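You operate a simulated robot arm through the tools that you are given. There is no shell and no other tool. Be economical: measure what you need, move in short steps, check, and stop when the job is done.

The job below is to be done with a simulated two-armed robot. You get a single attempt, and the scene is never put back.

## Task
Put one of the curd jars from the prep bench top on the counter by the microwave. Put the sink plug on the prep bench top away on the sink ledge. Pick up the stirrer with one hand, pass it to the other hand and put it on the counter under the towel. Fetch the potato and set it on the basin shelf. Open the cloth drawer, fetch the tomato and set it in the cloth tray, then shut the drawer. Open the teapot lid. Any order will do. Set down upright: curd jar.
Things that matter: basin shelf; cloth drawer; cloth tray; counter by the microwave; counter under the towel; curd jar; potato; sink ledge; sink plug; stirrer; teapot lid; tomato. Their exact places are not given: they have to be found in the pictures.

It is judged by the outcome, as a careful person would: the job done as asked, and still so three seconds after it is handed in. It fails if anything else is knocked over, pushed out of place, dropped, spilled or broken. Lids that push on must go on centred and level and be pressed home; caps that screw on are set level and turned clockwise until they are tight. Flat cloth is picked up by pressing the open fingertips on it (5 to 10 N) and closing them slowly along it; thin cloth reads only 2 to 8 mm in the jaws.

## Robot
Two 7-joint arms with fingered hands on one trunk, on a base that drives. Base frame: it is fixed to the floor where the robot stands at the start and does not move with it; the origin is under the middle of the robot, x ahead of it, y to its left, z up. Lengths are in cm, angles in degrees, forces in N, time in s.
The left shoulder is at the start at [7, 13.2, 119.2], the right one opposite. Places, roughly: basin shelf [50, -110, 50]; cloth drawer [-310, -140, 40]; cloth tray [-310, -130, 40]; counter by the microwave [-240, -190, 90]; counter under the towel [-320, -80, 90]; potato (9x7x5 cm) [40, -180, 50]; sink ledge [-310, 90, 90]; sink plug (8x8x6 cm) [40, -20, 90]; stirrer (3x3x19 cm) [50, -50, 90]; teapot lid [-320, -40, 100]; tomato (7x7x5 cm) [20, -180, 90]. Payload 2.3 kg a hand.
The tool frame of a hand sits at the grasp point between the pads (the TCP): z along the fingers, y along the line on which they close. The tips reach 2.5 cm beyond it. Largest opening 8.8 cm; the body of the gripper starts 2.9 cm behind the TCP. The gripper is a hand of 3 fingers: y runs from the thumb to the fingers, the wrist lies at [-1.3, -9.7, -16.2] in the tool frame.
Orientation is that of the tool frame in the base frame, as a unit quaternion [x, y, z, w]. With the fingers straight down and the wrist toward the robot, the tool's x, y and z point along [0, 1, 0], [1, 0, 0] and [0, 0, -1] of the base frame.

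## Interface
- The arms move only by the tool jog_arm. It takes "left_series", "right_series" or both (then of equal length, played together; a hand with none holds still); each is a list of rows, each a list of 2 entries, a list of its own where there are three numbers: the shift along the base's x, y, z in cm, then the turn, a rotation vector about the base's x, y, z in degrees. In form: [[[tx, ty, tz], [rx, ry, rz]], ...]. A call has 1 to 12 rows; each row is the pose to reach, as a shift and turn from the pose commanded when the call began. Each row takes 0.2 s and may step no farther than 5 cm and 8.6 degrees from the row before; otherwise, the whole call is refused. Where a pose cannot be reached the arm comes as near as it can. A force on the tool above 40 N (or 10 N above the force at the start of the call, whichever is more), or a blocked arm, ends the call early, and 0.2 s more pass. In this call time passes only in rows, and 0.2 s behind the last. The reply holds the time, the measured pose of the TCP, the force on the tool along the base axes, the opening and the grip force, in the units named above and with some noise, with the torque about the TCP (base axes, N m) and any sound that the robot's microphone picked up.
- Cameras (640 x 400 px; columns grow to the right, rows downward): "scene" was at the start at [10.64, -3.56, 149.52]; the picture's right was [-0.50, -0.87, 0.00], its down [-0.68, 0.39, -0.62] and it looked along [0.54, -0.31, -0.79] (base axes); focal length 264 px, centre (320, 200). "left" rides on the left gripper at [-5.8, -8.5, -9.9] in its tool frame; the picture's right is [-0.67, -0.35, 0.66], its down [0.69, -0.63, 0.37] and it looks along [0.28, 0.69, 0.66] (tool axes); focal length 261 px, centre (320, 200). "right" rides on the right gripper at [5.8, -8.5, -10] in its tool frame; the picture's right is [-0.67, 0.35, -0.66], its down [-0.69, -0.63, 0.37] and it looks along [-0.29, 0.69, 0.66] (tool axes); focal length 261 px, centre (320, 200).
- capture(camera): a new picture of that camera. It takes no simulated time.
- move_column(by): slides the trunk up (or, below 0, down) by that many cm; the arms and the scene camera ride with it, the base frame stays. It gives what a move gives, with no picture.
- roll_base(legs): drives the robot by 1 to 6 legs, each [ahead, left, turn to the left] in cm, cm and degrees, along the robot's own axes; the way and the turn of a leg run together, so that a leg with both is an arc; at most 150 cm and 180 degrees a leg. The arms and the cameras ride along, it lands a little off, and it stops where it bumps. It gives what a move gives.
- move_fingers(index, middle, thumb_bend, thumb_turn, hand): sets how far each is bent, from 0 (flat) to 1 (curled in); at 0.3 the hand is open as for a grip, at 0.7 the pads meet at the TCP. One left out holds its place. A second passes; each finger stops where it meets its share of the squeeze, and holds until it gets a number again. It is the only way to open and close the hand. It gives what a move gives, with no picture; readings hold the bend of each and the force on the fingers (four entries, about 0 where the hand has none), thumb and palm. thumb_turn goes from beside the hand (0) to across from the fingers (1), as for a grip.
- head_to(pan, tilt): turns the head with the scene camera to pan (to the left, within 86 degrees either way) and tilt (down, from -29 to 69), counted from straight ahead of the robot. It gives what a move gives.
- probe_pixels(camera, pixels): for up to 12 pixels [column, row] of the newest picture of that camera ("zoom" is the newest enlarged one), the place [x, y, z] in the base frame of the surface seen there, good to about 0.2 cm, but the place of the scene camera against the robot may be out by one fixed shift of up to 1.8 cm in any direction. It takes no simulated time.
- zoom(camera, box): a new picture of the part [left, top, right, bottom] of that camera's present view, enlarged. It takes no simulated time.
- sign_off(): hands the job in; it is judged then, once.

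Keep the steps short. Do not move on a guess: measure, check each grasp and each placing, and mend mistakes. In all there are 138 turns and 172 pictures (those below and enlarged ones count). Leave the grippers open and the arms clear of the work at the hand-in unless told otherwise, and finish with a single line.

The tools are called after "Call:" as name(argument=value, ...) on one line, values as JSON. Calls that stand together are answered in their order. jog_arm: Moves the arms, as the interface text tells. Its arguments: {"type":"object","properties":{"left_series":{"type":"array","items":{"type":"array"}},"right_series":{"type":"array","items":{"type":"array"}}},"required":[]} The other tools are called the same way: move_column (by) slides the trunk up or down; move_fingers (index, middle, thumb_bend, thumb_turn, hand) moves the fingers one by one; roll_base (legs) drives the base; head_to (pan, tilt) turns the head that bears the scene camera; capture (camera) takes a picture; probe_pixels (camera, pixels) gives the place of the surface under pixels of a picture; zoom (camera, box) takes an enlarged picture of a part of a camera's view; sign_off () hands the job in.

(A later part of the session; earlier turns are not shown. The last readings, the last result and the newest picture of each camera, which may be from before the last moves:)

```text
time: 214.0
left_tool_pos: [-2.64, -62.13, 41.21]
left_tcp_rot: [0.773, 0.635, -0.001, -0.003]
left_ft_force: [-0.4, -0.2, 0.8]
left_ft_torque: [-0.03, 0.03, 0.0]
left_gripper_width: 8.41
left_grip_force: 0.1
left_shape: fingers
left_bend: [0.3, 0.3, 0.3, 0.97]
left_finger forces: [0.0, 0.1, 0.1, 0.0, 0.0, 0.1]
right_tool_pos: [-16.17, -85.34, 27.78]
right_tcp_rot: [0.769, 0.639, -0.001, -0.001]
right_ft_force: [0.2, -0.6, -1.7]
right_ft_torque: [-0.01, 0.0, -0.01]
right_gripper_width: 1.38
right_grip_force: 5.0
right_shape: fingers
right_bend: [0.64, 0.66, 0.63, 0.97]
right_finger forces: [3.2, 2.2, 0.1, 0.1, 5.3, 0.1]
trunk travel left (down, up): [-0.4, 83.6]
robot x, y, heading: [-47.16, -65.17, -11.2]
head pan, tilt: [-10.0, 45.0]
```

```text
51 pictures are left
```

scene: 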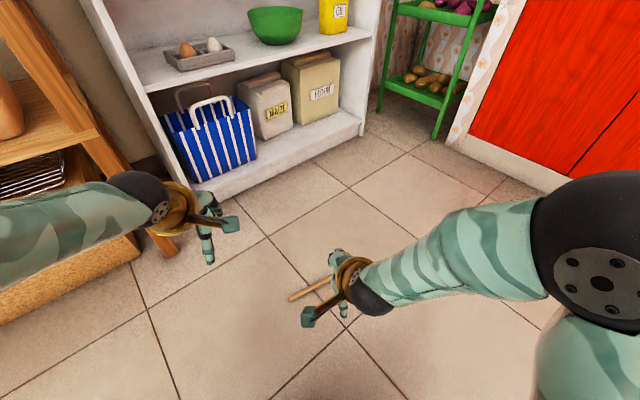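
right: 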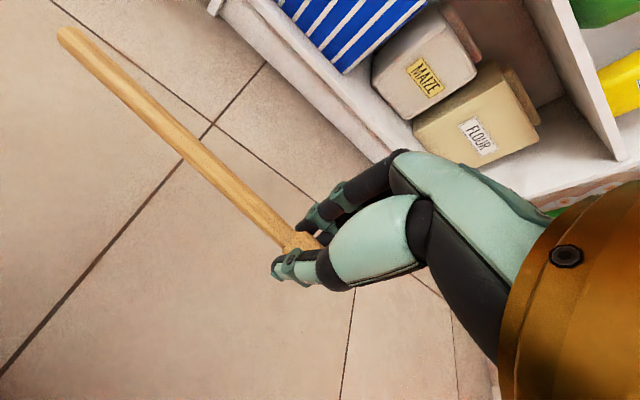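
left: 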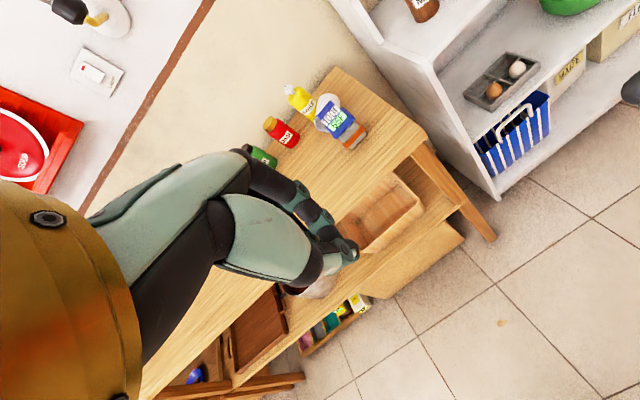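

Held well. Measure the shaft for the left hand.

Call:
probe_pixels(camera="right", pixels=[[68, 38], [100, 67], [140, 106], [180, 145], [220, 180], [260, 217]])

```text
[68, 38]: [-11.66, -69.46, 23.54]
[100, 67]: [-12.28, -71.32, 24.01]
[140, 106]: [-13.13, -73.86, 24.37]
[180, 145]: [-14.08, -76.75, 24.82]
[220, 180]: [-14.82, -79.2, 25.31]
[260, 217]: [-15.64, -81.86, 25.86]
```

Extend the right arm 14 cm forward for room, while the left hand pitches 60° to the standoff.

Call:
jog_arm(right_series=[[[1.7, -0.3, 0], [0, 0, 0]], [[3.4, -0.7, 0], [0, 0, 0]], [[5.1, -1, 0], [0, 0, 0]], [[6.9, -1.4, 0], [0, 0, 0]], [[8.6, -1.7, 0], [0, 0, 0]], [[10.3, -2, 0], [0, 0, 0]], [[12, -2.4, 0], [0, 0, 0]], [[13.7, -2.7, 0], [0, 0, 0]]], left_series=[[[-0.4, -1.4, -0.5], [-1.9, -7.3, -0.8]], [[-0.8, -2.9, -1], [-3.8, -14.5, -1.6]], [[-1.2, -4.3, -1.5], [-5.6, -21.8, -2.4]], [[-1.5, -5.8, -2], [-7.5, -29, -3.2]], [[-1.8, -7.2, -2.5], [-9.4, -36.3, -4]], [[-2.1, -8.6, -3], [-11.3, -43.6, -4.8]], [[-2.4, -10, -3.5], [-13.1, -50.8, -5.6]], [[-2.7, -11.5, -4], [-15, -58.1, -6.4]]])

Call:
capture(camera="left")

Call:
capture(camera="right")

```text
time: 215.8
left_tool_pos: [-4.96, -73.14, 37.5]
left_tcp_rot: [0.696, 0.518, 0.291, 0.403]
left_ft_force: [-0.2, 0.5, 0.1]
left_ft_torque: [0.04, 0.0, 0.03]
left_gripper_width: 8.46
left_grip_force: 0.0
left_shape: fingers
left_bend: [0.3, 0.3, 0.3, 0.98]
left_finger forces: [0.0, 0.0, 0.0, 0.0, 0.1, 0.1]
left hand out of reach, approached as far as the arm can: row 2, 3
right_tool_pos: [-2.49, -87.77, 27.94]
right_tcp_rot: [0.769, 0.64, -0.001, 0.0]
right_ft_force: [0.6, 0.0, 0.5]
right_ft_torque: [0.0, 0.01, 0.02]
right_gripper_width: 1.4
right_grip_force: 5.6
right_shape: fingers
right_bend: [0.64, 0.66, 0.63, 0.97]
right_finger forces: [3.3, 2.1, 0.1, 0.0, 5.4, 0.0]
trunk travel left (down, up): [-0.4, 83.6]
robot x, y, heading: [-46.93, -65.33, -11.2]
head pan, tilt: [-10.0, 45.0]
```

```text
50 pictures are left
```

left: 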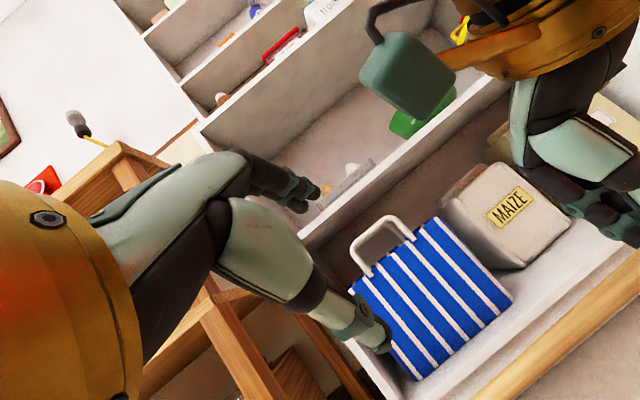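

```text
49 pictures are left
```

right: 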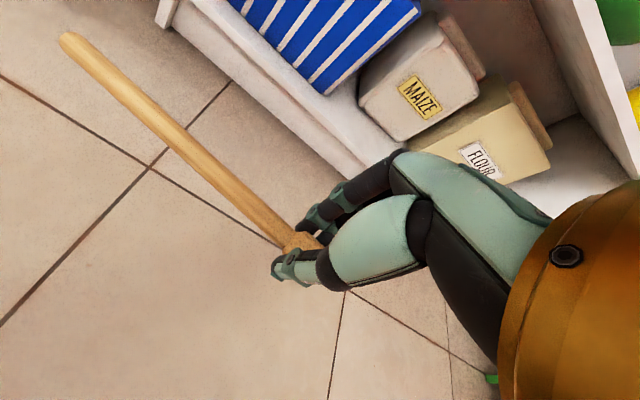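

Stirrer axis point (1.2,-75.5,23.9). Lower left to the standoff, then slide along its pointing direction so the shaft enters between fingers and thumb.

Call:
jog_arm(left_series=[[[0, -0.2, -3.3], [0, 0, 0]], [[0.1, -0.4, -6.6], [0, 0, 0]], [[0.2, -0.5, -9.9], [0, 0, 0]], [[2.1, -1.1, -11.1], [0, 0, 0]], [[4, -1.7, -12.3], [0, 0, 0]], [[5.9, -2.3, -13.4], [0, 0, 0]]])

Call:
capture(camera="left")

```text
time: 217.2
left_tool_pos: [0.56, -76.08, 23.7]
left_tcp_rot: [0.703, 0.509, 0.294, 0.401]
left_ft_force: [0.3, 0.1, 0.9]
left_ft_torque: [0.01, 0.03, 0.03]
left_gripper_width: 8.46
left_grip_force: 0.0
left_shape: fingers
left_bend: [0.3, 0.3, 0.3, 0.98]
left_finger forces: [0.0, 0.1, 0.1, 0.1, 0.0, 0.1]
right_tool_pos: [-2.39, -87.82, 27.86]
right_tcp_rot: [0.769, 0.639, -0.001, 0.0]
right_ft_force: [-0.2, -1.2, -0.7]
right_ft_torque: [-0.01, 0.03, -0.02]
right_gripper_width: 1.39
right_grip_force: 5.8
right_shape: fingers
right_bend: [0.64, 0.66, 0.63, 0.97]
right_finger forces: [3.3, 1.9, 0.0, 0.0, 5.3, 0.0]
trunk travel left (down, up): [-0.4, 83.6]
robot x, y, heading: [-46.76, -65.17, -11.5]
head pan, tilt: [-10.0, 45.0]
```

```text
48 pictures are left
```

left: 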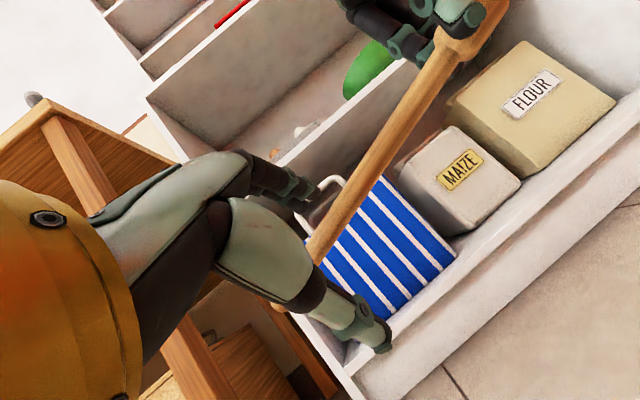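

Shaft is at the TCP between thumb and fingers. Close fully to a fist clamp.

Call:
move_fingers(hand="left", index=1.0, middle=1.0, thumb_bend=1.0)

Call:
capture(camera="left")

```text
time: 218.2
left_tool_pos: [0.46, -76.08, 23.62]
left_tcp_rot: [0.702, 0.51, 0.294, 0.401]
left_ft_force: [1.4, 0.4, 1.0]
left_ft_torque: [-0.02, 0.0, 0.0]
left_gripper_width: 0.0
left_grip_force: 0.8
left_shape: fingers
left_bend: [0.83, 1.0, 0.96, 0.97]
left_finger forces: [0.0, 0.7, 0.0, 0.0, 0.1, 0.0]
right_tool_pos: [-2.38, -87.74, 27.78]
right_tcp_rot: [0.769, 0.639, 0.0, -0.001]
right_ft_force: [-0.9, 1.6, 0.0]
right_ft_torque: [0.02, 0.0, 0.08]
right_gripper_width: 1.36
right_grip_force: 6.5
right_shape: fingers
right_bend: [0.64, 0.64, 0.63, 0.98]
right_finger forces: [2.5, 3.4, 0.0, 0.0, 6.7, 0.1]
trunk travel left (down, up): [-0.4, 83.6]
robot x, y, heading: [-46.8, -65.38, -11.2]
head pan, tilt: [-10.0, 45.0]
```

```text
47 pictures are left
```

left: 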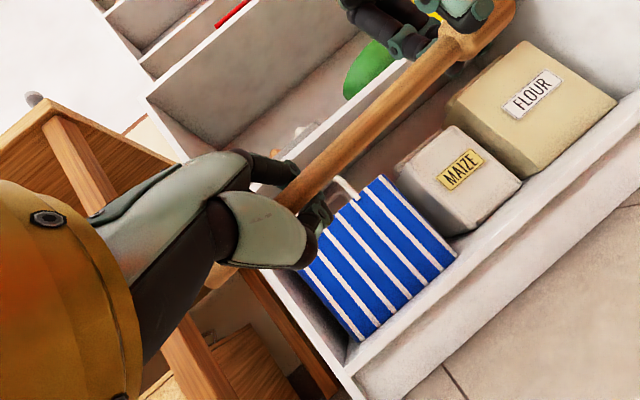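

Shaft is caged in the left fist. Slide the fist 3 cm toward the head (nearer the balance point), then release right.

Call:
jog_arm(left_series=[[[-0.3, -1, 0.2], [0, 0, 0]], [[-0.6, -2, 0.4], [0, 0, 0]], [[-0.9, -3, 0.6], [0, 0, 0]]])

Call:
move_fingers(hand="right", index=0.55, middle=0.55, thumb_bend=0.55)

Call:
capture(camera="left")

```text
time: 219.0
left_tool_pos: [-0.33, -78.89, 24.43]
left_tcp_rot: [0.702, 0.509, 0.293, 0.401]
left_ft_force: [1.2, 0.8, -0.6]
left_ft_torque: [-0.01, -0.01, -0.02]
left_gripper_width: 0.01
left_grip_force: 0.1
left_shape: fingers
left_bend: [0.89, 1.0, 1.0, 0.97]
left_finger forces: [0.0, 1.0, 0.0, 0.0, 0.0, 0.0]
right_tool_pos: [-2.38, -87.77, 27.96]
right_tcp_rot: [0.769, 0.64, 0.0, 0.0]
right_ft_force: [-0.6, -0.1, -0.2]
right_ft_torque: [0.03, -0.01, 0.07]
right_gripper_width: 1.38
right_grip_force: 6.1
right_shape: fingers
right_bend: [0.64, 0.64, 0.63, 0.98]
right_finger forces: [2.7, 3.1, 0.0, 0.1, 6.7, 0.0]
trunk travel left (down, up): [-0.4, 83.6]
robot x, y, heading: [-46.95, -65.38, -11.1]
head pan, tilt: [-10.0, 45.0]
```

```text
time: 220.0
left_tool_pos: [-0.23, -78.85, 24.55]
left_tcp_rot: [0.702, 0.509, 0.293, 0.402]
left_ft_force: [-1.1, -0.2, 0.1]
left_ft_torque: [-0.01, 0.03, 0.01]
left_gripper_width: 0.0
left_grip_force: 0.7
left_shape: fingers
left_bend: [0.91, 1.0, 1.0, 0.97]
left_finger forces: [0.1, 0.2, 0.0, 0.1, 0.6, 0.1]
right_tool_pos: [-2.49, -87.71, 27.89]
right_tcp_rot: [0.769, 0.639, 0.0, 0.0]
right_ft_force: [0.2, 0.3, -0.4]
right_ft_torque: [0.02, 0.02, 0.03]
right_gripper_width: 3.01
right_grip_force: 0.0
right_shape: fingers
right_bend: [0.55, 0.55, 0.55, 0.98]
right_finger forces: [0.1, 0.0, 0.1, 0.1, 0.0, 0.1]
trunk travel left (down, up): [-0.4, 83.6]
robot x, y, heading: [-47.34, -65.5, -11.4]
head pan, tilt: [-10.0, 45.0]
```

```text
46 pictures are left
```

left: 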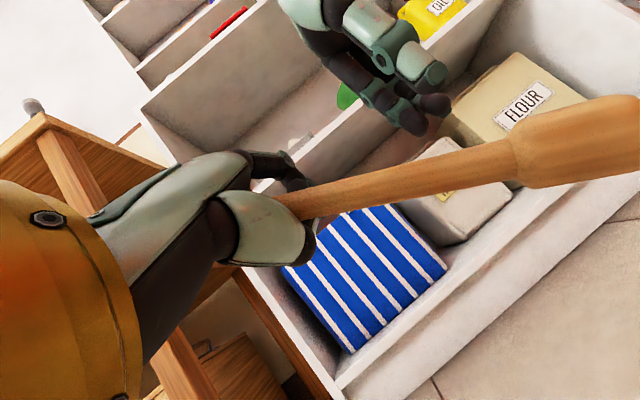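

The stirrer is caged securely in the left fist. Withdraw the right hand and turn the left hand back to vertical so the curled fingers hook under the stick.

Call:
jog_arm(left_series=[[[0, 0.5, 1], [1.9, 7.3, 0.8]], [[0, 1, 2], [3.8, 14.5, 1.6]], [[0, 1.5, 3], [5.6, 21.8, 2.4]], [[0, 2, 4], [7.5, 29, 3.2]], [[0, 3, 5], [9.4, 36.3, 4]], [[0, 4, 6], [11.3, 43.6, 4.8]], [[0, 5, 7], [13.1, 50.8, 5.6]], [[0, 6, 8], [15, 58.1, 6.4]]], right_series=[[[0, -1, 2], [0, 0, 0]], [[0, -2, 4], [0, 0, 0]], [[-1, -3, 6], [0, 0, 0]], [[-2, -4, 8], [0, 0, 0]], [[-3, -5, 10], [0, 0, 0]], [[-4, -6, 10], [0, 0, 0]], [[-5, -7, 10], [0, 0, 0]], [[-6, -8, 10], [0, 0, 0]]])

Call:
move_fingers(hand="right", index=0.3, middle=0.3, thumb_bend=0.3)

Call:
capture(camera="left")

```text
time: 221.8
left_tool_pos: [-0.2, -72.96, 32.5]
left_tcp_rot: [0.773, 0.635, -0.002, -0.003]
left_ft_force: [-0.5, -0.3, 0.4]
left_ft_torque: [0.04, 0.03, -0.01]
left_gripper_width: 0.0
left_grip_force: 0.0
left_shape: fingers
left_bend: [0.91, 1.0, 1.0, 0.97]
left_finger forces: [0.0, 0.3, 0.1, 0.0, 0.0, 0.2]
right_tool_pos: [-8.36, -95.76, 37.87]
right_tcp_rot: [0.769, 0.64, 0.0, 0.0]
right_ft_force: [-0.3, -0.5, -0.1]
right_ft_torque: [-0.05, 0.0, -0.01]
right_gripper_width: 3.02
right_grip_force: 0.1
right_shape: fingers
right_bend: [0.55, 0.55, 0.55, 0.98]
right_finger forces: [0.0, 0.0, 0.1, 0.0, 0.0, 0.0]
trunk travel left (down, up): [-0.4, 83.6]
robot x, y, heading: [-46.87, -64.82, -11.1]
head pan, tilt: [-10.0, 45.0]
```

```text
time: 222.8
left_tool_pos: [-0.13, -73.03, 32.35]
left_tcp_rot: [0.773, 0.635, -0.002, -0.004]
left_ft_force: [-0.5, 0.8, -0.6]
left_ft_torque: [0.0, -0.02, 0.0]
left_gripper_width: 0.01
left_grip_force: 0.6
left_shape: fingers
left_bend: [0.91, 1.0, 1.0, 0.97]
left_finger forces: [0.1, 0.3, 0.1, 0.1, 0.0, 0.3]
right_tool_pos: [-8.4, -95.73, 37.83]
right_tcp_rot: [0.769, 0.639, 0.001, 0.0]
right_ft_force: [-0.7, 1.0, -0.4]
right_ft_torque: [-0.01, -0.02, -0.02]
right_gripper_width: 8.42
right_grip_force: 0.1
right_shape: fingers
right_bend: [0.3, 0.3, 0.3, 0.98]
right_finger forces: [0.0, 0.1, 0.0, 0.0, 0.0, 0.0]
trunk travel left (down, up): [-0.4, 83.6]
robot x, y, heading: [-46.6, -64.9, -11.3]
head pan, tilt: [-10.0, 45.0]
```

```text
45 pictures are left
```

left: 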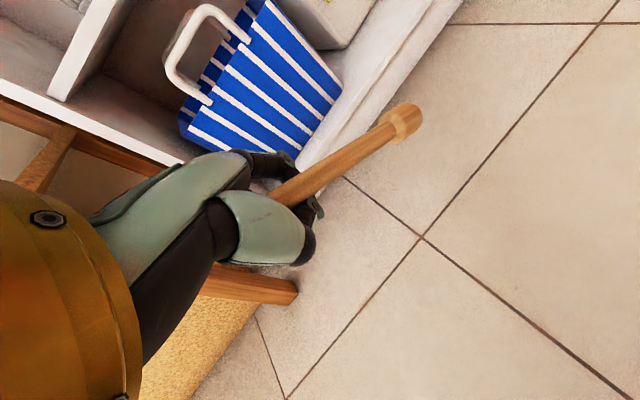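

Secure. Now go back to the bench to stand the cup up with the right hand: raise column, return.

Call:
move_column(by=40)

Call:
move_column(by=33)

Call:
roll_base(legs=[[0, 0, 11.2], [0, 37, 0], [38, 0, 0]])

Call:
capture(camera="right")

```text
time: 226.7
left_tool_pos: [-0.1, -73.02, 72.41]
left_tcp_rot: [0.772, 0.636, -0.002, -0.002]
left_ft_force: [-0.7, -0.3, -0.6]
left_ft_torque: [0.02, -0.01, 0.0]
left_gripper_width: 0.01
left_grip_force: 0.2
left_shape: fingers
left_bend: [0.91, 1.0, 1.0, 0.97]
left_finger forces: [0.1, 0.3, 0.0, 0.0, 0.0, 0.4]
right_tool_pos: [-8.41, -95.67, 78.0]
right_tcp_rot: [0.768, 0.64, 0.0, 0.0]
right_ft_force: [0.1, -0.5, 0.3]
right_ft_torque: [-0.02, 0.0, -0.01]
right_gripper_width: 8.46
right_grip_force: 0.0
right_shape: fingers
right_bend: [0.3, 0.3, 0.3, 0.98]
right_finger forces: [0.0, 0.1, 0.0, 0.0, 0.1, 0.1]
trunk travel left (down, up): [-40.4, 43.6]
robot x, y, heading: [-47.18, -64.98, -11.1]
head pan, tilt: [-10.0, 45.0]
```

```text
time: 229.9
left_tool_pos: [-0.13, -72.9, 105.38]
left_tcp_rot: [0.772, 0.636, -0.003, -0.003]
left_ft_force: [-0.4, -0.3, -0.6]
left_ft_torque: [0.01, 0.03, 0.05]
left_gripper_width: 0.0
left_grip_force: 0.8
left_shape: fingers
left_bend: [0.91, 1.0, 1.0, 0.97]
left_finger forces: [0.1, 0.2, 0.0, 0.0, 0.0, 0.4]
right_tool_pos: [-8.43, -95.76, 110.87]
right_tcp_rot: [0.769, 0.64, 0.0, 0.001]
right_ft_force: [-0.1, -0.3, -0.1]
right_ft_torque: [-0.04, 0.01, 0.0]
right_gripper_width: 8.46
right_grip_force: 0.1
right_shape: fingers
right_bend: [0.3, 0.3, 0.3, 0.98]
right_finger forces: [0.1, 0.1, 0.0, 0.0, 0.1, 0.1]
trunk travel left (down, up): [-73.4, 10.6]
robot x, y, heading: [-46.85, -64.84, -11.3]
head pan, tilt: [-10.0, 45.0]
```

```text
time: 235.0
left_tool_pos: [39.01, -26.34, 105.38]
left_tcp_rot: [0.704, 0.711, -0.001, -0.002]
left_ft_force: [0.6, -0.5, 0.6]
left_ft_torque: [0.01, 0.0, 0.0]
left_gripper_width: 0.0
left_grip_force: 0.3
left_shape: fingers
left_bend: [0.91, 1.0, 1.0, 0.97]
left_finger forces: [0.0, 0.3, 0.0, 0.1, 0.0, 0.3]
right_tool_pos: [35.69, -50.31, 110.94]
right_tcp_rot: [0.7, 0.714, 0.001, 0.0]
right_ft_force: [0.1, -0.6, 0.2]
right_ft_torque: [0.03, 0.03, 0.02]
right_gripper_width: 8.43
right_grip_force: 0.0
right_shape: fingers
right_bend: [0.3, 0.3, 0.3, 0.98]
right_finger forces: [0.0, 0.1, 0.1, 0.0, 0.1, 0.1]
trunk travel left (down, up): [-73.4, 10.6]
robot x, y, heading: [-8.49, -27.7, 0.6]
head pan, tilt: [-10.0, 45.0]
```

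```text
44 pictures are left
```

right: 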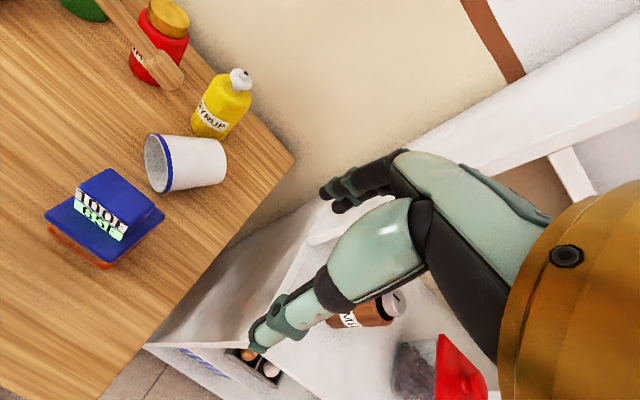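

Probe the cup; also move the left hand up and away.

Call:
probe_pixels(camera="right", pixels=[[165, 137], [170, 162], [168, 188], [190, 140], [195, 160], [218, 142], [215, 165], [218, 182], [225, 160], [152, 195], [200, 185]])

Call:
jog_arm(left_series=[[[0, 1, 3], [0, 0, 0]], [[0, 3, 6], [0, 0, 0]], [[0, 7, 8], [0, 0, 0]], [[-1, 11, 10], [0, 0, 0]], [[-2, 15, 11], [0, 0, 0]]])

```text
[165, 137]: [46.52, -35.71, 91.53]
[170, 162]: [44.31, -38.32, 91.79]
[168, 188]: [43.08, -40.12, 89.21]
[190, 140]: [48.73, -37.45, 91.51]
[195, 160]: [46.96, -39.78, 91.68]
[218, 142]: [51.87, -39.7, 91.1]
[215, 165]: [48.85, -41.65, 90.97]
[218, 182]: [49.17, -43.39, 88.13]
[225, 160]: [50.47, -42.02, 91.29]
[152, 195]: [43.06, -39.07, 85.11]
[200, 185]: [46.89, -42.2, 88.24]
```

```text
time: 236.2
left_tool_pos: [37.18, -11.39, 116.17]
left_tcp_rot: [0.703, 0.711, -0.002, -0.002]
left_ft_force: [-0.5, 0.8, -0.7]
left_ft_torque: [0.01, 0.0, -0.01]
left_gripper_width: 0.0
left_grip_force: 0.4
left_shape: fingers
left_bend: [0.91, 1.0, 1.0, 0.97]
left_finger forces: [0.0, 0.3, 0.0, 0.0, 0.1, 0.3]
right_tool_pos: [35.88, -50.27, 110.99]
right_tcp_rot: [0.7, 0.714, -0.001, 0.001]
right_ft_force: [0.5, 0.3, 0.2]
right_ft_torque: [-0.02, 0.0, -0.03]
right_gripper_width: 8.42
right_grip_force: 0.0
right_shape: fingers
right_bend: [0.3, 0.3, 0.3, 0.98]
right_finger forces: [0.0, 0.0, 0.0, 0.0, 0.2, 0.0]
trunk travel left (down, up): [-73.4, 10.6]
robot x, y, heading: [-8.39, -28.09, 0.4]
head pan, tilt: [-10.0, 45.0]
```

Cup mouth centre ≈(44.8,-37.9), axis toward base (.86,-.51), diameter ~7. Plan: pinch it near the rim with index and thumb only and lift, letting the base swing down. Turn the right hand 58° and go above.

Call:
jog_arm(right_series=[[[1.3, 1.4, 0], [0, 0, 7.3]], [[2.6, 2.8, 0], [0, 0, 14.6]], [[3.9, 4.2, 0], [0, 0, 21.9]], [[5.2, 5.6, 0], [0, 0, 29.2]], [[6.5, 7, 0], [0, 0, 36.4]], [[7.8, 8.5, -2], [0, 0, 43.6]], [[9.1, 10, -5], [0, 0, 50.8]], [[10.5, 11.4, -9], [0, 0, 58]], [[10.5, 11.4, -12], [0, 0, 58]]])

Call:
capture(camera="right")

```text
time: 238.2
left_tool_pos: [37.47, -11.64, 116.21]
left_tcp_rot: [0.704, 0.71, -0.002, -0.003]
left_ft_force: [0.0, -0.8, 0.3]
left_ft_torque: [0.01, 0.02, 0.01]
left_gripper_width: 0.0
left_grip_force: 0.4
left_shape: fingers
left_bend: [0.91, 1.0, 1.0, 0.97]
left_finger forces: [0.0, 0.2, 0.0, 0.0, 0.1, 0.3]
right_tool_pos: [46.25, -38.89, 99.0]
right_tcp_rot: [0.264, 0.964, 0.0, 0.0]
right_ft_force: [0.3, 0.1, -0.2]
right_ft_torque: [0.0, -0.02, -0.01]
right_gripper_width: 8.42
right_grip_force: 0.0
right_shape: fingers
right_bend: [0.3, 0.3, 0.3, 0.98]
right_finger forces: [0.0, 0.0, 0.0, 0.0, 0.0, 0.0]
trunk travel left (down, up): [-73.4, 10.6]
robot x, y, heading: [-8.41, -27.63, 0.4]
head pan, tilt: [-10.0, 45.0]
```

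```text
43 pictures are left
```

right: 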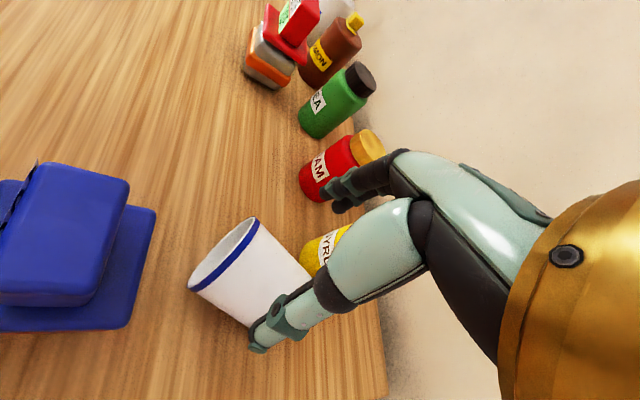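

Call:
probe_pixels(camera="right", pixels=[[255, 222], [235, 250], [205, 283], [262, 245], [245, 275], [230, 305], [290, 260], [192, 286], [300, 275]])

```text
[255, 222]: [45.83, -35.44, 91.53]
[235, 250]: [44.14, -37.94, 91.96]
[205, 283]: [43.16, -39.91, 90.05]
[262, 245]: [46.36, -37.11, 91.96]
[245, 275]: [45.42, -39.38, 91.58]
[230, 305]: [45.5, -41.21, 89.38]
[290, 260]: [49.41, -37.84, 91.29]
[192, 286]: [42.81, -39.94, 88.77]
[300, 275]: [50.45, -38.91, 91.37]
```

Refined: mouth top centre (44.85,-36.9). Shift slightly, descend to z≈90.2, pinch with index+thumb.

Call:
jog_arm(right_series=[[[0.2, 0.9, -1.5], [0, 0, -2]], [[0.2, 0.9, -4], [0, 0, -2]], [[0.2, 0.9, -6.5], [0, 0, -2]], [[0.2, 0.9, -8.8], [0, 0, -2]]])

Call:
move_fingers(hand="right", index=0.45, thumb_bend=0.45)

```text
time: 239.2
left_tool_pos: [37.37, -11.66, 116.17]
left_tcp_rot: [0.704, 0.71, -0.002, -0.004]
left_ft_force: [0.0, -1.0, -0.7]
left_ft_torque: [-0.01, 0.0, 0.01]
left_gripper_width: 0.0
left_grip_force: 0.8
left_shape: fingers
left_bend: [0.91, 1.0, 1.0, 0.97]
left_finger forces: [0.1, 0.3, 0.0, 0.0, 0.1, 0.3]
right_tool_pos: [45.89, -37.75, 90.32]
right_tcp_rot: [0.283, 0.959, 0.0, -0.001]
right_ft_force: [-0.4, 0.3, -0.1]
right_ft_torque: [0.0, -0.02, -0.01]
right_gripper_width: 8.43
right_grip_force: 0.1
right_shape: fingers
right_bend: [0.3, 0.3, 0.3, 0.98]
right_finger forces: [0.1, 0.0, 0.0, 0.1, 0.1, 0.0]
right hand out of reach, approached as far as the arm can: row 4
trunk travel left (down, up): [-73.4, 10.6]
robot x, y, heading: [-8.68, -28.13, 0.4]
head pan, tilt: [-10.0, 45.0]
```

```text
time: 240.2
left_tool_pos: [37.29, -11.62, 116.27]
left_tcp_rot: [0.705, 0.71, -0.001, -0.003]
left_ft_force: [0.2, -0.4, 0.2]
left_ft_torque: [0.0, 0.03, 0.01]
left_gripper_width: 0.01
left_grip_force: 0.4
left_shape: fingers
left_bend: [0.91, 1.0, 1.0, 0.97]
left_finger forces: [0.0, 0.3, 0.0, 0.1, 0.1, 0.3]
right_tool_pos: [45.96, -37.77, 90.24]
right_tcp_rot: [0.283, 0.959, -0.001, 0.0]
right_ft_force: [-0.3, 0.4, 0.6]
right_ft_torque: [-0.01, -0.02, -0.03]
right_gripper_width: 6.51
right_grip_force: 3.9
right_shape: fingers
right_bend: [0.39, 0.3, 0.4, 0.98]
right_finger forces: [3.9, 0.0, 0.1, 0.1, 3.6, 0.0]
trunk travel left (down, up): [-73.4, 10.6]
robot x, y, heading: [-8.61, -27.97, 0.3]
head pan, tilt: [-10.0, 45.0]
```

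Pinched at 6.5 cm, 3.9 N. Lift 8 cm and look whether the base swings down.

Call:
jog_arm(right_series=[[[0, 0, 2], [0, 0, 0]], [[0, 0, 4], [0, 0, 0]], [[0, 0, 6], [0, 0, 0]], [[0, 0, 8], [0, 0, 0]]])

Call:
capture(camera="right")

```text
time: 241.2
left_tool_pos: [37.46, -11.51, 116.29]
left_tcp_rot: [0.704, 0.711, -0.002, -0.003]
left_ft_force: [-0.6, 0.3, -1.1]
left_ft_torque: [0.02, 0.02, -0.01]
left_gripper_width: 0.03
left_grip_force: 0.1
left_shape: fingers
left_bend: [0.91, 1.0, 1.0, 0.97]
left_finger forces: [0.0, 0.4, 0.0, 0.1, 0.2, 0.3]
right_tool_pos: [45.8, -37.8, 98.28]
right_tcp_rot: [0.284, 0.959, 0.0, 0.0]
right_ft_force: [0.7, 0.2, -0.9]
right_ft_torque: [0.02, -0.03, 0.02]
right_gripper_width: 6.16
right_grip_force: 2.5
right_shape: fingers
right_bend: [0.41, 0.3, 0.41, 0.97]
right_finger forces: [3.0, 0.0, 0.0, 0.0, 3.1, 0.0]
trunk travel left (down, up): [-73.4, 10.6]
robot x, y, heading: [-7.9, -28.43, 0.4]
head pan, tilt: [-10.0, 45.0]
```

```text
42 pictures are left
```

right: 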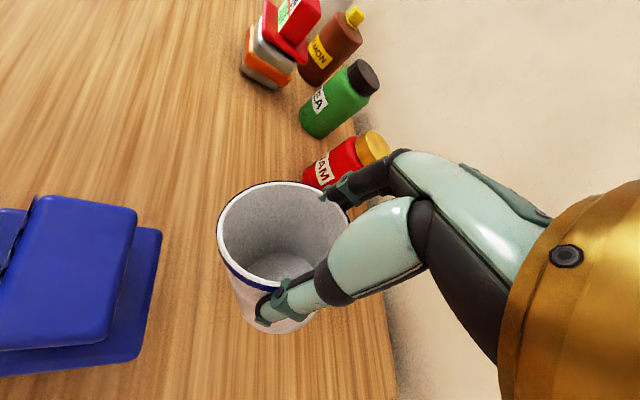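

The cup swung upright. Carry it back to its original place by moving the base, then lower.

Call:
roll_base(legs=[[6, -6.5, 0]])

Call:
jog_arm(right_series=[[[0, 0, -1.5], [0, 0, 0]], [[0, 0, -2.8], [0, 0, 0]], [[0, 0, -3.6], [0, 0, 0]]])

Call:
capture(camera="right")

```text
time: 242.3
left_tool_pos: [43.2, -17.76, 116.28]
left_tcp_rot: [0.703, 0.711, -0.002, -0.001]
left_ft_force: [-0.1, -0.6, -0.6]
left_ft_torque: [-0.01, -0.03, 0.01]
left_gripper_width: 0.0
left_grip_force: 0.5
left_shape: fingers
left_bend: [0.91, 1.0, 1.0, 0.97]
left_finger forces: [0.1, 0.2, 0.0, 0.1, 0.1, 0.4]
right_tool_pos: [51.77, -44.0, 98.45]
right_tcp_rot: [0.282, 0.959, -0.001, 0.001]
right_ft_force: [-0.4, 0.1, -1.1]
right_ft_torque: [0.01, 0.02, 0.01]
right_gripper_width: 6.15
right_grip_force: 3.3
right_shape: fingers
right_bend: [0.41, 0.3, 0.42, 0.97]
right_finger forces: [3.0, 0.0, 0.0, 0.1, 3.0, 0.0]
trunk travel left (down, up): [-73.4, 10.6]
robot x, y, heading: [-1.82, -34.28, 0.7]
head pan, tilt: [-10.0, 45.0]
```

```text
time: 243.1
left_tool_pos: [43.65, -17.95, 116.14]
left_tcp_rot: [0.703, 0.711, -0.001, -0.003]
left_ft_force: [0.1, 0.0, -0.1]
left_ft_torque: [0.01, 0.0, 0.0]
left_gripper_width: 0.0
left_grip_force: 0.6
left_shape: fingers
left_bend: [0.91, 1.0, 1.0, 0.97]
left_finger forces: [0.0, 0.4, 0.1, 0.1, 0.1, 0.3]
right_tool_pos: [51.93, -43.98, 94.73]
right_tcp_rot: [0.283, 0.959, 0.0, -0.001]
right_ft_force: [0.7, 0.2, -0.5]
right_ft_torque: [0.0, -0.01, 0.0]
right_gripper_width: 6.15
right_grip_force: 2.9
right_shape: fingers
right_bend: [0.41, 0.3, 0.42, 0.97]
right_finger forces: [3.1, 0.0, 0.0, 0.0, 3.0, 0.0]
trunk travel left (down, up): [-73.4, 10.6]
robot x, y, heading: [-2.18, -34.28, 0.7]
head pan, tilt: [-10.0, 45.0]
```

```text
41 pictures are left
```

right: 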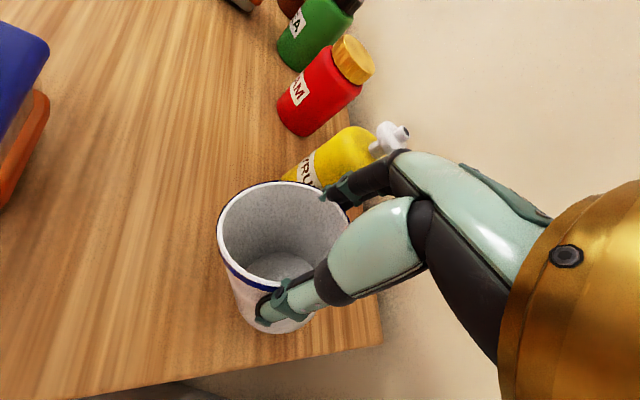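

Lower gently to contact in small steps, then release.

Call:
jog_arm(right_series=[[[0, 0, -0.5], [0, 0, 0]], [[0, 0, -0.9], [0, 0, 0]], [[0, 0, -1.2], [0, 0, 0]]])

Call:
probe_pixels(camera="right", pixels=[[240, 318], [270, 330], [225, 260], [250, 190]])

```text
time: 243.9
left_tool_pos: [43.26, -17.89, 116.22]
left_tcp_rot: [0.703, 0.711, -0.002, -0.002]
left_ft_force: [-0.2, 0.3, -0.3]
left_ft_torque: [0.02, 0.05, 0.02]
left_gripper_width: 0.01
left_grip_force: 0.6
left_shape: fingers
left_bend: [0.91, 1.0, 1.0, 0.97]
left_finger forces: [0.0, 0.3, 0.1, 0.0, 0.0, 0.3]
right_tool_pos: [51.87, -43.94, 93.63]
right_tcp_rot: [0.282, 0.959, 0.001, -0.001]
right_ft_force: [-0.4, 0.4, 7.7]
right_ft_torque: [0.05, 0.01, -0.02]
right_gripper_width: 6.14
right_grip_force: 4.7
right_shape: fingers
right_bend: [0.41, 0.3, 0.42, 0.97]
right_finger forces: [4.7, 0.1, 0.0, 0.0, 4.3, 0.1]
trunk travel left (down, up): [-73.4, 10.6]
robot x, y, heading: [-2.03, -34.36, 0.7]
head pan, tilt: [-10.0, 45.0]
```

```text
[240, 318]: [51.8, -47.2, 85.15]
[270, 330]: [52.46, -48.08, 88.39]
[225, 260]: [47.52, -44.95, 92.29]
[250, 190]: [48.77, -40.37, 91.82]
```

Contact (7.7 N). Release and rise; check it stands.

Call:
move_fingers(hand="right", index=0.3, middle=0.3, thumb_bend=0.3)

Call:
jog_arm(right_series=[[[0, 0, 2], [0, 0, 0]], [[0, 0, 5], [0, 0, 0]], [[0, 0, 9], [0, 0, 0]], [[0, 0, 13], [0, 0, 0]], [[-3, -1, 16], [0, 0, -7]]])

Call:
capture(camera="right")

```text
time: 244.9
left_tool_pos: [43.4, -18.03, 116.17]
left_tcp_rot: [0.703, 0.711, -0.002, -0.003]
left_ft_force: [0.3, -0.4, -0.9]
left_ft_torque: [-0.01, 0.0, 0.01]
left_gripper_width: 0.0
left_grip_force: 1.0
left_shape: fingers
left_bend: [0.91, 1.0, 1.0, 0.97]
left_finger forces: [0.1, 0.4, 0.1, 0.1, 0.1, 0.3]
right_tool_pos: [51.93, -44.03, 93.5]
right_tcp_rot: [0.282, 0.959, 0.001, -0.001]
right_ft_force: [0.3, -1.1, 0.1]
right_ft_torque: [0.01, 0.0, 0.02]
right_gripper_width: 8.45
right_grip_force: 0.0
right_shape: fingers
right_bend: [0.3, 0.3, 0.3, 0.97]
right_finger forces: [0.1, 0.0, 0.0, 0.0, 0.0, 0.0]
trunk travel left (down, up): [-73.4, 10.6]
robot x, y, heading: [-2.13, -34.31, 0.5]
head pan, tilt: [-10.0, 45.0]
```

```text
time: 246.1
left_tool_pos: [43.24, -17.95, 116.29]
left_tcp_rot: [0.703, 0.711, -0.001, -0.001]
left_ft_force: [-0.2, -0.1, 0.0]
left_ft_torque: [0.02, 0.0, 0.01]
left_gripper_width: 0.0
left_grip_force: 0.2
left_shape: fingers
left_bend: [0.91, 1.0, 1.0, 0.97]
left_finger forces: [0.1, 0.3, 0.0, 0.1, 0.1, 0.3]
right_tool_pos: [48.63, -45.16, 109.76]
right_tcp_rot: [0.34, 0.94, 0.002, 0.0]
right_ft_force: [0.2, -1.1, -1.2]
right_ft_torque: [-0.01, -0.02, 0.03]
right_gripper_width: 8.45
right_grip_force: 0.0
right_shape: fingers
right_bend: [0.3, 0.3, 0.3, 0.97]
right_finger forces: [0.0, 0.1, 0.0, 0.1, 0.0, 0.0]
trunk travel left (down, up): [-73.4, 10.6]
robot x, y, heading: [-2.2, -34.77, 0.8]
head pan, tilt: [-10.0, 45.0]
```

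```text
40 pictures are left
```

right: 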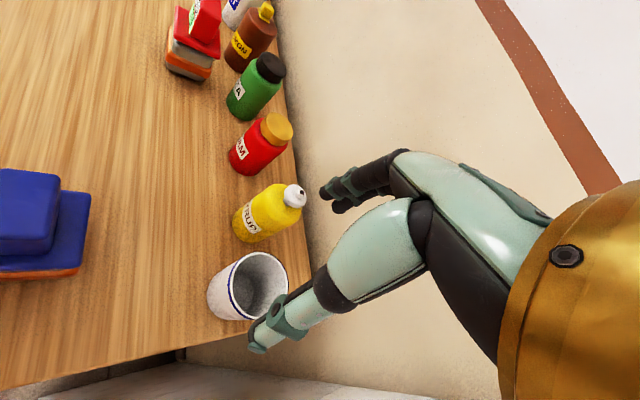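

Cup stands upright at its place. Now go toward the vegetable rack: back off, square the right hand, turn and look.

Call:
roll_base(legs=[[-42, 0, 0], [0, 0, -75], [40, 0, 0]])

Call:
jog_arm(right_series=[[[0, 0, 0], [0, 0, -8.3]], [[0, 0, 0], [0, 0, -16.6]], [[0, 0, 0], [0, 0, -25]], [[0, 0, 0], [0, 0, -33.3]], [[0, 0, 0], [0, 0, -41.6]], [[0, 0, 0], [0, 0, -49.9]]])

Call:
head_to(pan=8, tilt=38)

Call:
capture(camera="scene")

```text
time: 254.0
left_tool_pos: [-4.62, -111.91, 116.23]
left_tcp_rot: [0.99, 0.144, 0.001, -0.003]
left_ft_force: [0.2, 0.0, 0.2]
left_ft_torque: [-0.01, -0.01, 0.01]
left_gripper_width: 0.0
left_grip_force: 0.2
left_shape: fingers
left_bend: [0.91, 1.0, 1.0, 0.97]
left_finger forces: [0.0, 0.3, 0.0, 0.1, 0.1, 0.2]
right_tool_pos: [-29.24, -124.6, 109.55]
right_tcp_rot: [0.838, 0.546, 0.001, -0.001]
right_ft_force: [-0.5, -0.1, -0.3]
right_ft_torque: [0.01, 0.0, 0.02]
right_gripper_width: 8.44
right_grip_force: 0.0
right_shape: fingers
right_bend: [0.3, 0.3, 0.3, 0.97]
right_finger forces: [0.0, 0.0, 0.0, 0.0, 0.0, 0.0]
trunk travel left (down, up): [-73.4, 10.6]
robot x, y, heading: [-32.92, -72.64, -73.5]
head pan, tilt: [-10.0, 45.0]
```

```text
time: 255.4
left_tool_pos: [-4.42, -112.02, 116.13]
left_tcp_rot: [0.99, 0.143, -0.001, -0.003]
left_ft_force: [-0.4, 0.3, -0.7]
left_ft_torque: [0.03, 0.02, -0.03]
left_gripper_width: 0.01
left_grip_force: 0.4
left_shape: fingers
left_bend: [0.91, 1.0, 1.0, 0.97]
left_finger forces: [0.0, 0.3, 0.1, 0.0, 0.2, 0.3]
right_tool_pos: [-29.06, -124.59, 109.34]
right_tcp_rot: [0.99, 0.139, 0.0, 0.0]
right_ft_force: [0.4, 0.2, -0.5]
right_ft_torque: [0.02, 0.04, 0.01]
right_gripper_width: 8.45
right_grip_force: 0.0
right_shape: fingers
right_bend: [0.3, 0.3, 0.3, 0.97]
right_finger forces: [0.0, 0.1, 0.0, 0.0, 0.0, 0.0]
trunk travel left (down, up): [-73.4, 10.6]
robot x, y, heading: [-32.98, -72.86, -73.4]
head pan, tilt: [-10.0, 45.0]
```

```text
time: 256.2
left_tool_pos: [-4.5, -111.93, 116.2]
left_tcp_rot: [0.99, 0.143, 0.001, -0.004]
left_ft_force: [-0.5, 0.0, 0.0]
left_ft_torque: [0.04, 0.04, 0.0]
left_gripper_width: 0.02
left_grip_force: 0.5
left_shape: fingers
left_bend: [0.91, 1.0, 1.0, 0.97]
left_finger forces: [0.1, 0.3, 0.1, 0.0, 0.2, 0.3]
right_tool_pos: [-29.18, -124.62, 109.36]
right_tcp_rot: [0.99, 0.141, 0.001, 0.0]
right_ft_force: [-0.2, 1.4, 0.3]
right_ft_torque: [0.0, 0.0, 0.04]
right_gripper_width: 8.48
right_grip_force: 0.0
right_shape: fingers
right_bend: [0.3, 0.3, 0.3, 0.97]
right_finger forces: [0.0, 0.1, 0.1, 0.1, 0.0, 0.0]
trunk travel left (down, up): [-73.4, 10.6]
robot x, y, heading: [-32.51, -72.58, -73.7]
head pan, tilt: [8.0, 38.0]
```

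```text
39 pictures are left
```

scene: 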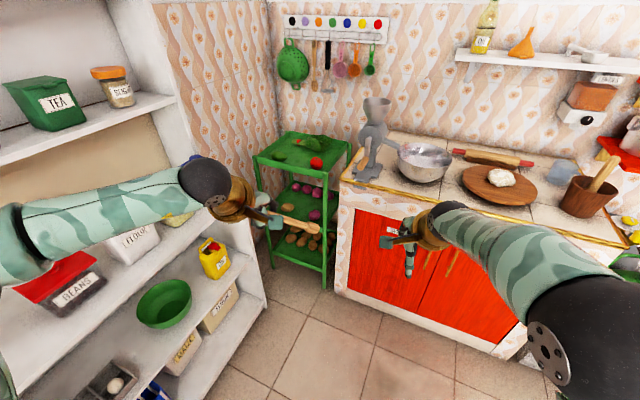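

Call:
probe_pixels(camera="scene", pixels=[[256, 158], [324, 172], [288, 134], [348, 145], [316, 163], [283, 153], [270, 196], [318, 218], [343, 180], [300, 188], [350, 212], [316, 158]])

Call:
zoom(camera="scene", box=[240, 120, 370, 290])

```text
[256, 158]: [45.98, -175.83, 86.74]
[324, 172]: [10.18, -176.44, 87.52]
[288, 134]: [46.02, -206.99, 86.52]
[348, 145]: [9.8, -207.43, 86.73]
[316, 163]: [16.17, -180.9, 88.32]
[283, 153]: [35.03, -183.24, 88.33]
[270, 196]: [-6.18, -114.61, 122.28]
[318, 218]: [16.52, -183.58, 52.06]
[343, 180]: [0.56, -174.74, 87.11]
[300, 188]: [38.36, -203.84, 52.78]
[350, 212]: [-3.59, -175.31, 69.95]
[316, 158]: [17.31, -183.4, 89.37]
```

```text
2.35 times, centred on (305, 205) of scene
```

zoom: 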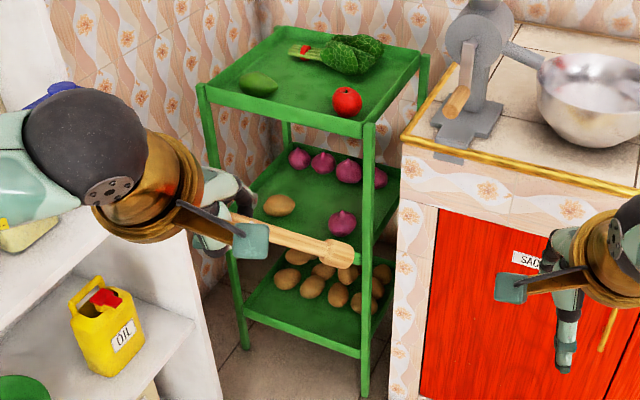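

Rack top x 10–46, y −176…−207; tomato ≈(16.4,-181.5). I have to be economical. Tuck arms, and drive to face the rack at −50° with the right hand in front of the tomato.

Call:
jog_arm(right_series=[[[1, 4.2, 0], [0, 0, 0]], [[2, 8.4, 0], [0, 0, 0]], [[3, 12.6, 0], [0, 0, 0]], [[3.8, 16.8, 0], [0, 0, 0]]], left_series=[[[-0.6, 2, 3], [0, 0, 0]], [[-1.2, 4, 6], [0, 0, 0]], [[-1.8, 6, 9], [0, 0, 0]], [[-2.3, 7.7, 12], [0, 0, 0]]])

Call:
roll_base(legs=[[0, 0, 23.6], [0, -29.6, 0], [66.8, 0, 0]])

Call:
capture(camera="right")

```text
time: 257.2
left_tool_pos: [-7.04, -104.23, 128.04]
left_tcp_rot: [0.99, 0.142, 0.002, -0.003]
left_ft_force: [-0.1, 0.9, -0.3]
left_ft_torque: [0.01, -0.05, 0.03]
left_gripper_width: 0.01
left_grip_force: 0.4
left_shape: fingers
left_bend: [0.91, 1.0, 1.0, 0.97]
left_finger forces: [0.0, 0.4, 0.0, 0.1, 0.0, 0.4]
right_tool_pos: [-25.74, -107.44, 109.29]
right_tcp_rot: [0.99, 0.138, 0.002, -0.004]
right_ft_force: [-0.5, -0.8, 0.4]
right_ft_torque: [0.03, 0.04, 0.02]
right_gripper_width: 8.45
right_grip_force: 0.1
right_shape: fingers
right_bend: [0.3, 0.3, 0.3, 0.97]
right_finger forces: [0.0, 0.1, 0.0, 0.0, 0.0, 0.1]
trunk travel left (down, up): [-73.4, 10.6]
robot x, y, heading: [-32.98, -72.94, -73.6]
head pan, tilt: [8.0, 38.0]
```

```text
time: 263.8
left_tool_pos: [24.58, -161.94, 128.21]
left_tcp_rot: [0.939, 0.344, 0.0, -0.003]
left_ft_force: [0.1, -0.9, -0.2]
left_ft_torque: [0.0, -0.01, 0.01]
left_gripper_width: 0.0
left_grip_force: 0.3
left_shape: fingers
left_bend: [0.91, 1.0, 1.0, 0.97]
left_finger forces: [0.1, 0.4, 0.1, 0.0, 0.1, 0.3]
right_tool_pos: [8.94, -172.81, 109.4]
right_tcp_rot: [0.939, 0.343, 0.0, -0.001]
right_ft_force: [-0.1, -0.4, 0.3]
right_ft_torque: [0.02, 0.0, 0.03]
right_gripper_width: 8.46
right_grip_force: 0.2
right_shape: fingers
right_bend: [0.3, 0.3, 0.3, 0.97]
right_finger forces: [0.0, 0.0, 0.1, 0.0, 0.0, 0.0]
trunk travel left (down, up): [-73.4, 10.6]
robot x, y, heading: [-12.07, -143.45, -49.8]
head pan, tilt: [8.0, 38.0]
```

```text
37 pictures are left
```

right: 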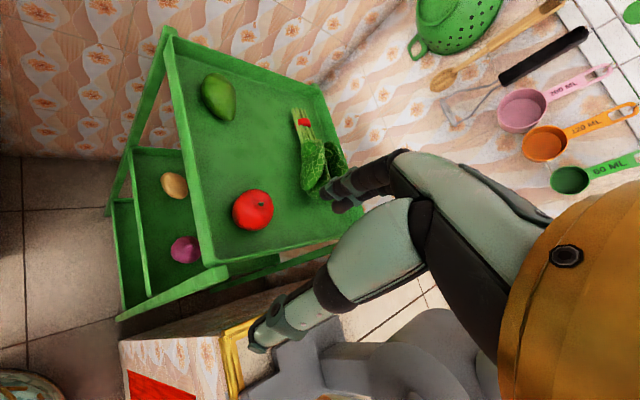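

Call:
probe_pixels(camera="right", pixels=[[253, 208], [235, 210], [271, 210], [253, 230], [253, 191], [220, 240], [173, 185], [165, 178], [182, 192], [160, 240], [310, 350], [205, 265]])

```text
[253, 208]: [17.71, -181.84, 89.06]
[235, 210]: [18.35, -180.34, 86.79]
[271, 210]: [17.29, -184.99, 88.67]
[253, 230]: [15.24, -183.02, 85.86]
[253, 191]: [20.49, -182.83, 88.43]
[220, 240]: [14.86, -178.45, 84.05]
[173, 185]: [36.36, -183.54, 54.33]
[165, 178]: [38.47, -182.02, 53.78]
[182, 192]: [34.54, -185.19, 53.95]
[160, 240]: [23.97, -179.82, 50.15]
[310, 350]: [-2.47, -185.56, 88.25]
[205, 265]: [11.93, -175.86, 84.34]
```

Tomato centre ≈(18.1,-183.1), tray z 84. Move over, descend, grasp gently, lift, and check.

Call:
jog_arm(right_series=[[[2.3, -2.6, -3], [0, 0, 0]], [[4.6, -5.2, -6], [0, 0, 0]], [[6.9, -7.7, -9], [0, 0, 0]], [[9.2, -10.3, -12], [0, 0, 0]], [[9.2, -10.3, -16.5], [0, 0, 0]], [[9.2, -10.3, -21], [0, 0, 0]]])

Call:
move_fingers(hand="right", index=0.5, middle=0.5, thumb_bend=0.5)

Call:
jog_arm(right_series=[[[0, 0, 3], [0, 0, 0]], [[0, 0, 7], [0, 0, 0]], [[0, 0, 11], [0, 0, 0]], [[-1.5, 1.8, 15], [0, 0, 0]], [[-4, 4.8, 18], [0, 0, 0]]])

Call:
capture(camera="right")

```text
time: 265.2
left_tool_pos: [24.64, -162.05, 127.91]
left_tcp_rot: [0.939, 0.345, -0.001, -0.005]
left_ft_force: [0.6, 0.2, 0.1]
left_ft_torque: [0.02, -0.02, 0.0]
left_gripper_width: 0.0
left_grip_force: 0.5
left_shape: fingers
left_bend: [0.91, 1.0, 1.0, 0.97]
left_finger forces: [0.1, 0.4, 0.1, 0.1, 0.2, 0.3]
right_tool_pos: [18.28, -183.39, 88.07]
right_tcp_rot: [0.94, 0.342, 0.0, -0.001]
right_ft_force: [0.5, -0.3, 0.3]
right_ft_torque: [-0.03, 0.04, -0.05]
right_gripper_width: 8.47
right_grip_force: 0.1
right_shape: fingers
right_bend: [0.3, 0.3, 0.3, 0.97]
right_finger forces: [0.0, 0.0, 0.0, 0.0, 0.0, 0.0]
trunk travel left (down, up): [-73.4, 10.6]
robot x, y, heading: [-11.99, -143.41, -49.5]
head pan, tilt: [8.0, 38.0]
```

```text
time: 266.2
left_tool_pos: [24.73, -161.96, 128.04]
left_tcp_rot: [0.939, 0.343, 0.0, -0.003]
left_ft_force: [1.0, -0.9, -0.1]
left_ft_torque: [-0.01, -0.04, 0.02]
left_gripper_width: 0.01
left_grip_force: 0.1
left_shape: fingers
left_bend: [0.91, 1.0, 1.0, 0.97]
left_finger forces: [0.0, 0.4, 0.0, 0.1, 0.1, 0.3]
right_tool_pos: [18.23, -183.15, 88.11]
right_tcp_rot: [0.94, 0.342, 0.0, -0.001]
right_ft_force: [0.3, 0.1, -0.4]
right_ft_torque: [-0.01, 0.01, 0.02]
right_gripper_width: 5.07
right_grip_force: 4.0
right_shape: fingers
right_bend: [0.47, 0.48, 0.46, 0.97]
right_finger forces: [2.2, 1.7, 0.0, 0.0, 3.9, 0.1]
trunk travel left (down, up): [-73.4, 10.6]
robot x, y, heading: [-12.05, -143.56, -49.8]
head pan, tilt: [8.0, 38.0]
```

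```text
time: 267.4
left_tool_pos: [24.48, -161.78, 128.11]
left_tcp_rot: [0.939, 0.345, 0.0, -0.002]
left_ft_force: [-0.8, 0.3, 1.1]
left_ft_torque: [0.01, -0.04, -0.01]
left_gripper_width: 0.0
left_grip_force: 0.3
left_shape: fingers
left_bend: [0.91, 1.0, 1.0, 0.97]
left_finger forces: [0.0, 0.4, 0.1, 0.0, 0.1, 0.2]
right_tool_pos: [14.04, -178.27, 106.26]
right_tcp_rot: [0.939, 0.343, 0.001, -0.001]
right_ft_force: [0.3, 0.4, -0.8]
right_ft_torque: [0.01, -0.02, 0.02]
right_gripper_width: 5.05
right_grip_force: 4.0
right_shape: fingers
right_bend: [0.47, 0.48, 0.46, 0.97]
right_finger forces: [2.2, 1.7, 0.0, 0.0, 3.9, 0.0]
trunk travel left (down, up): [-73.4, 10.6]
robot x, y, heading: [-11.95, -143.31, -49.7]
head pan, tilt: [8.0, 38.0]
```

```text
36 pictures are left
```

right: 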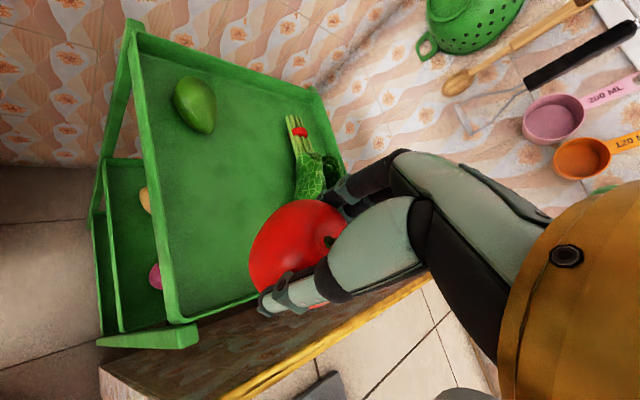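

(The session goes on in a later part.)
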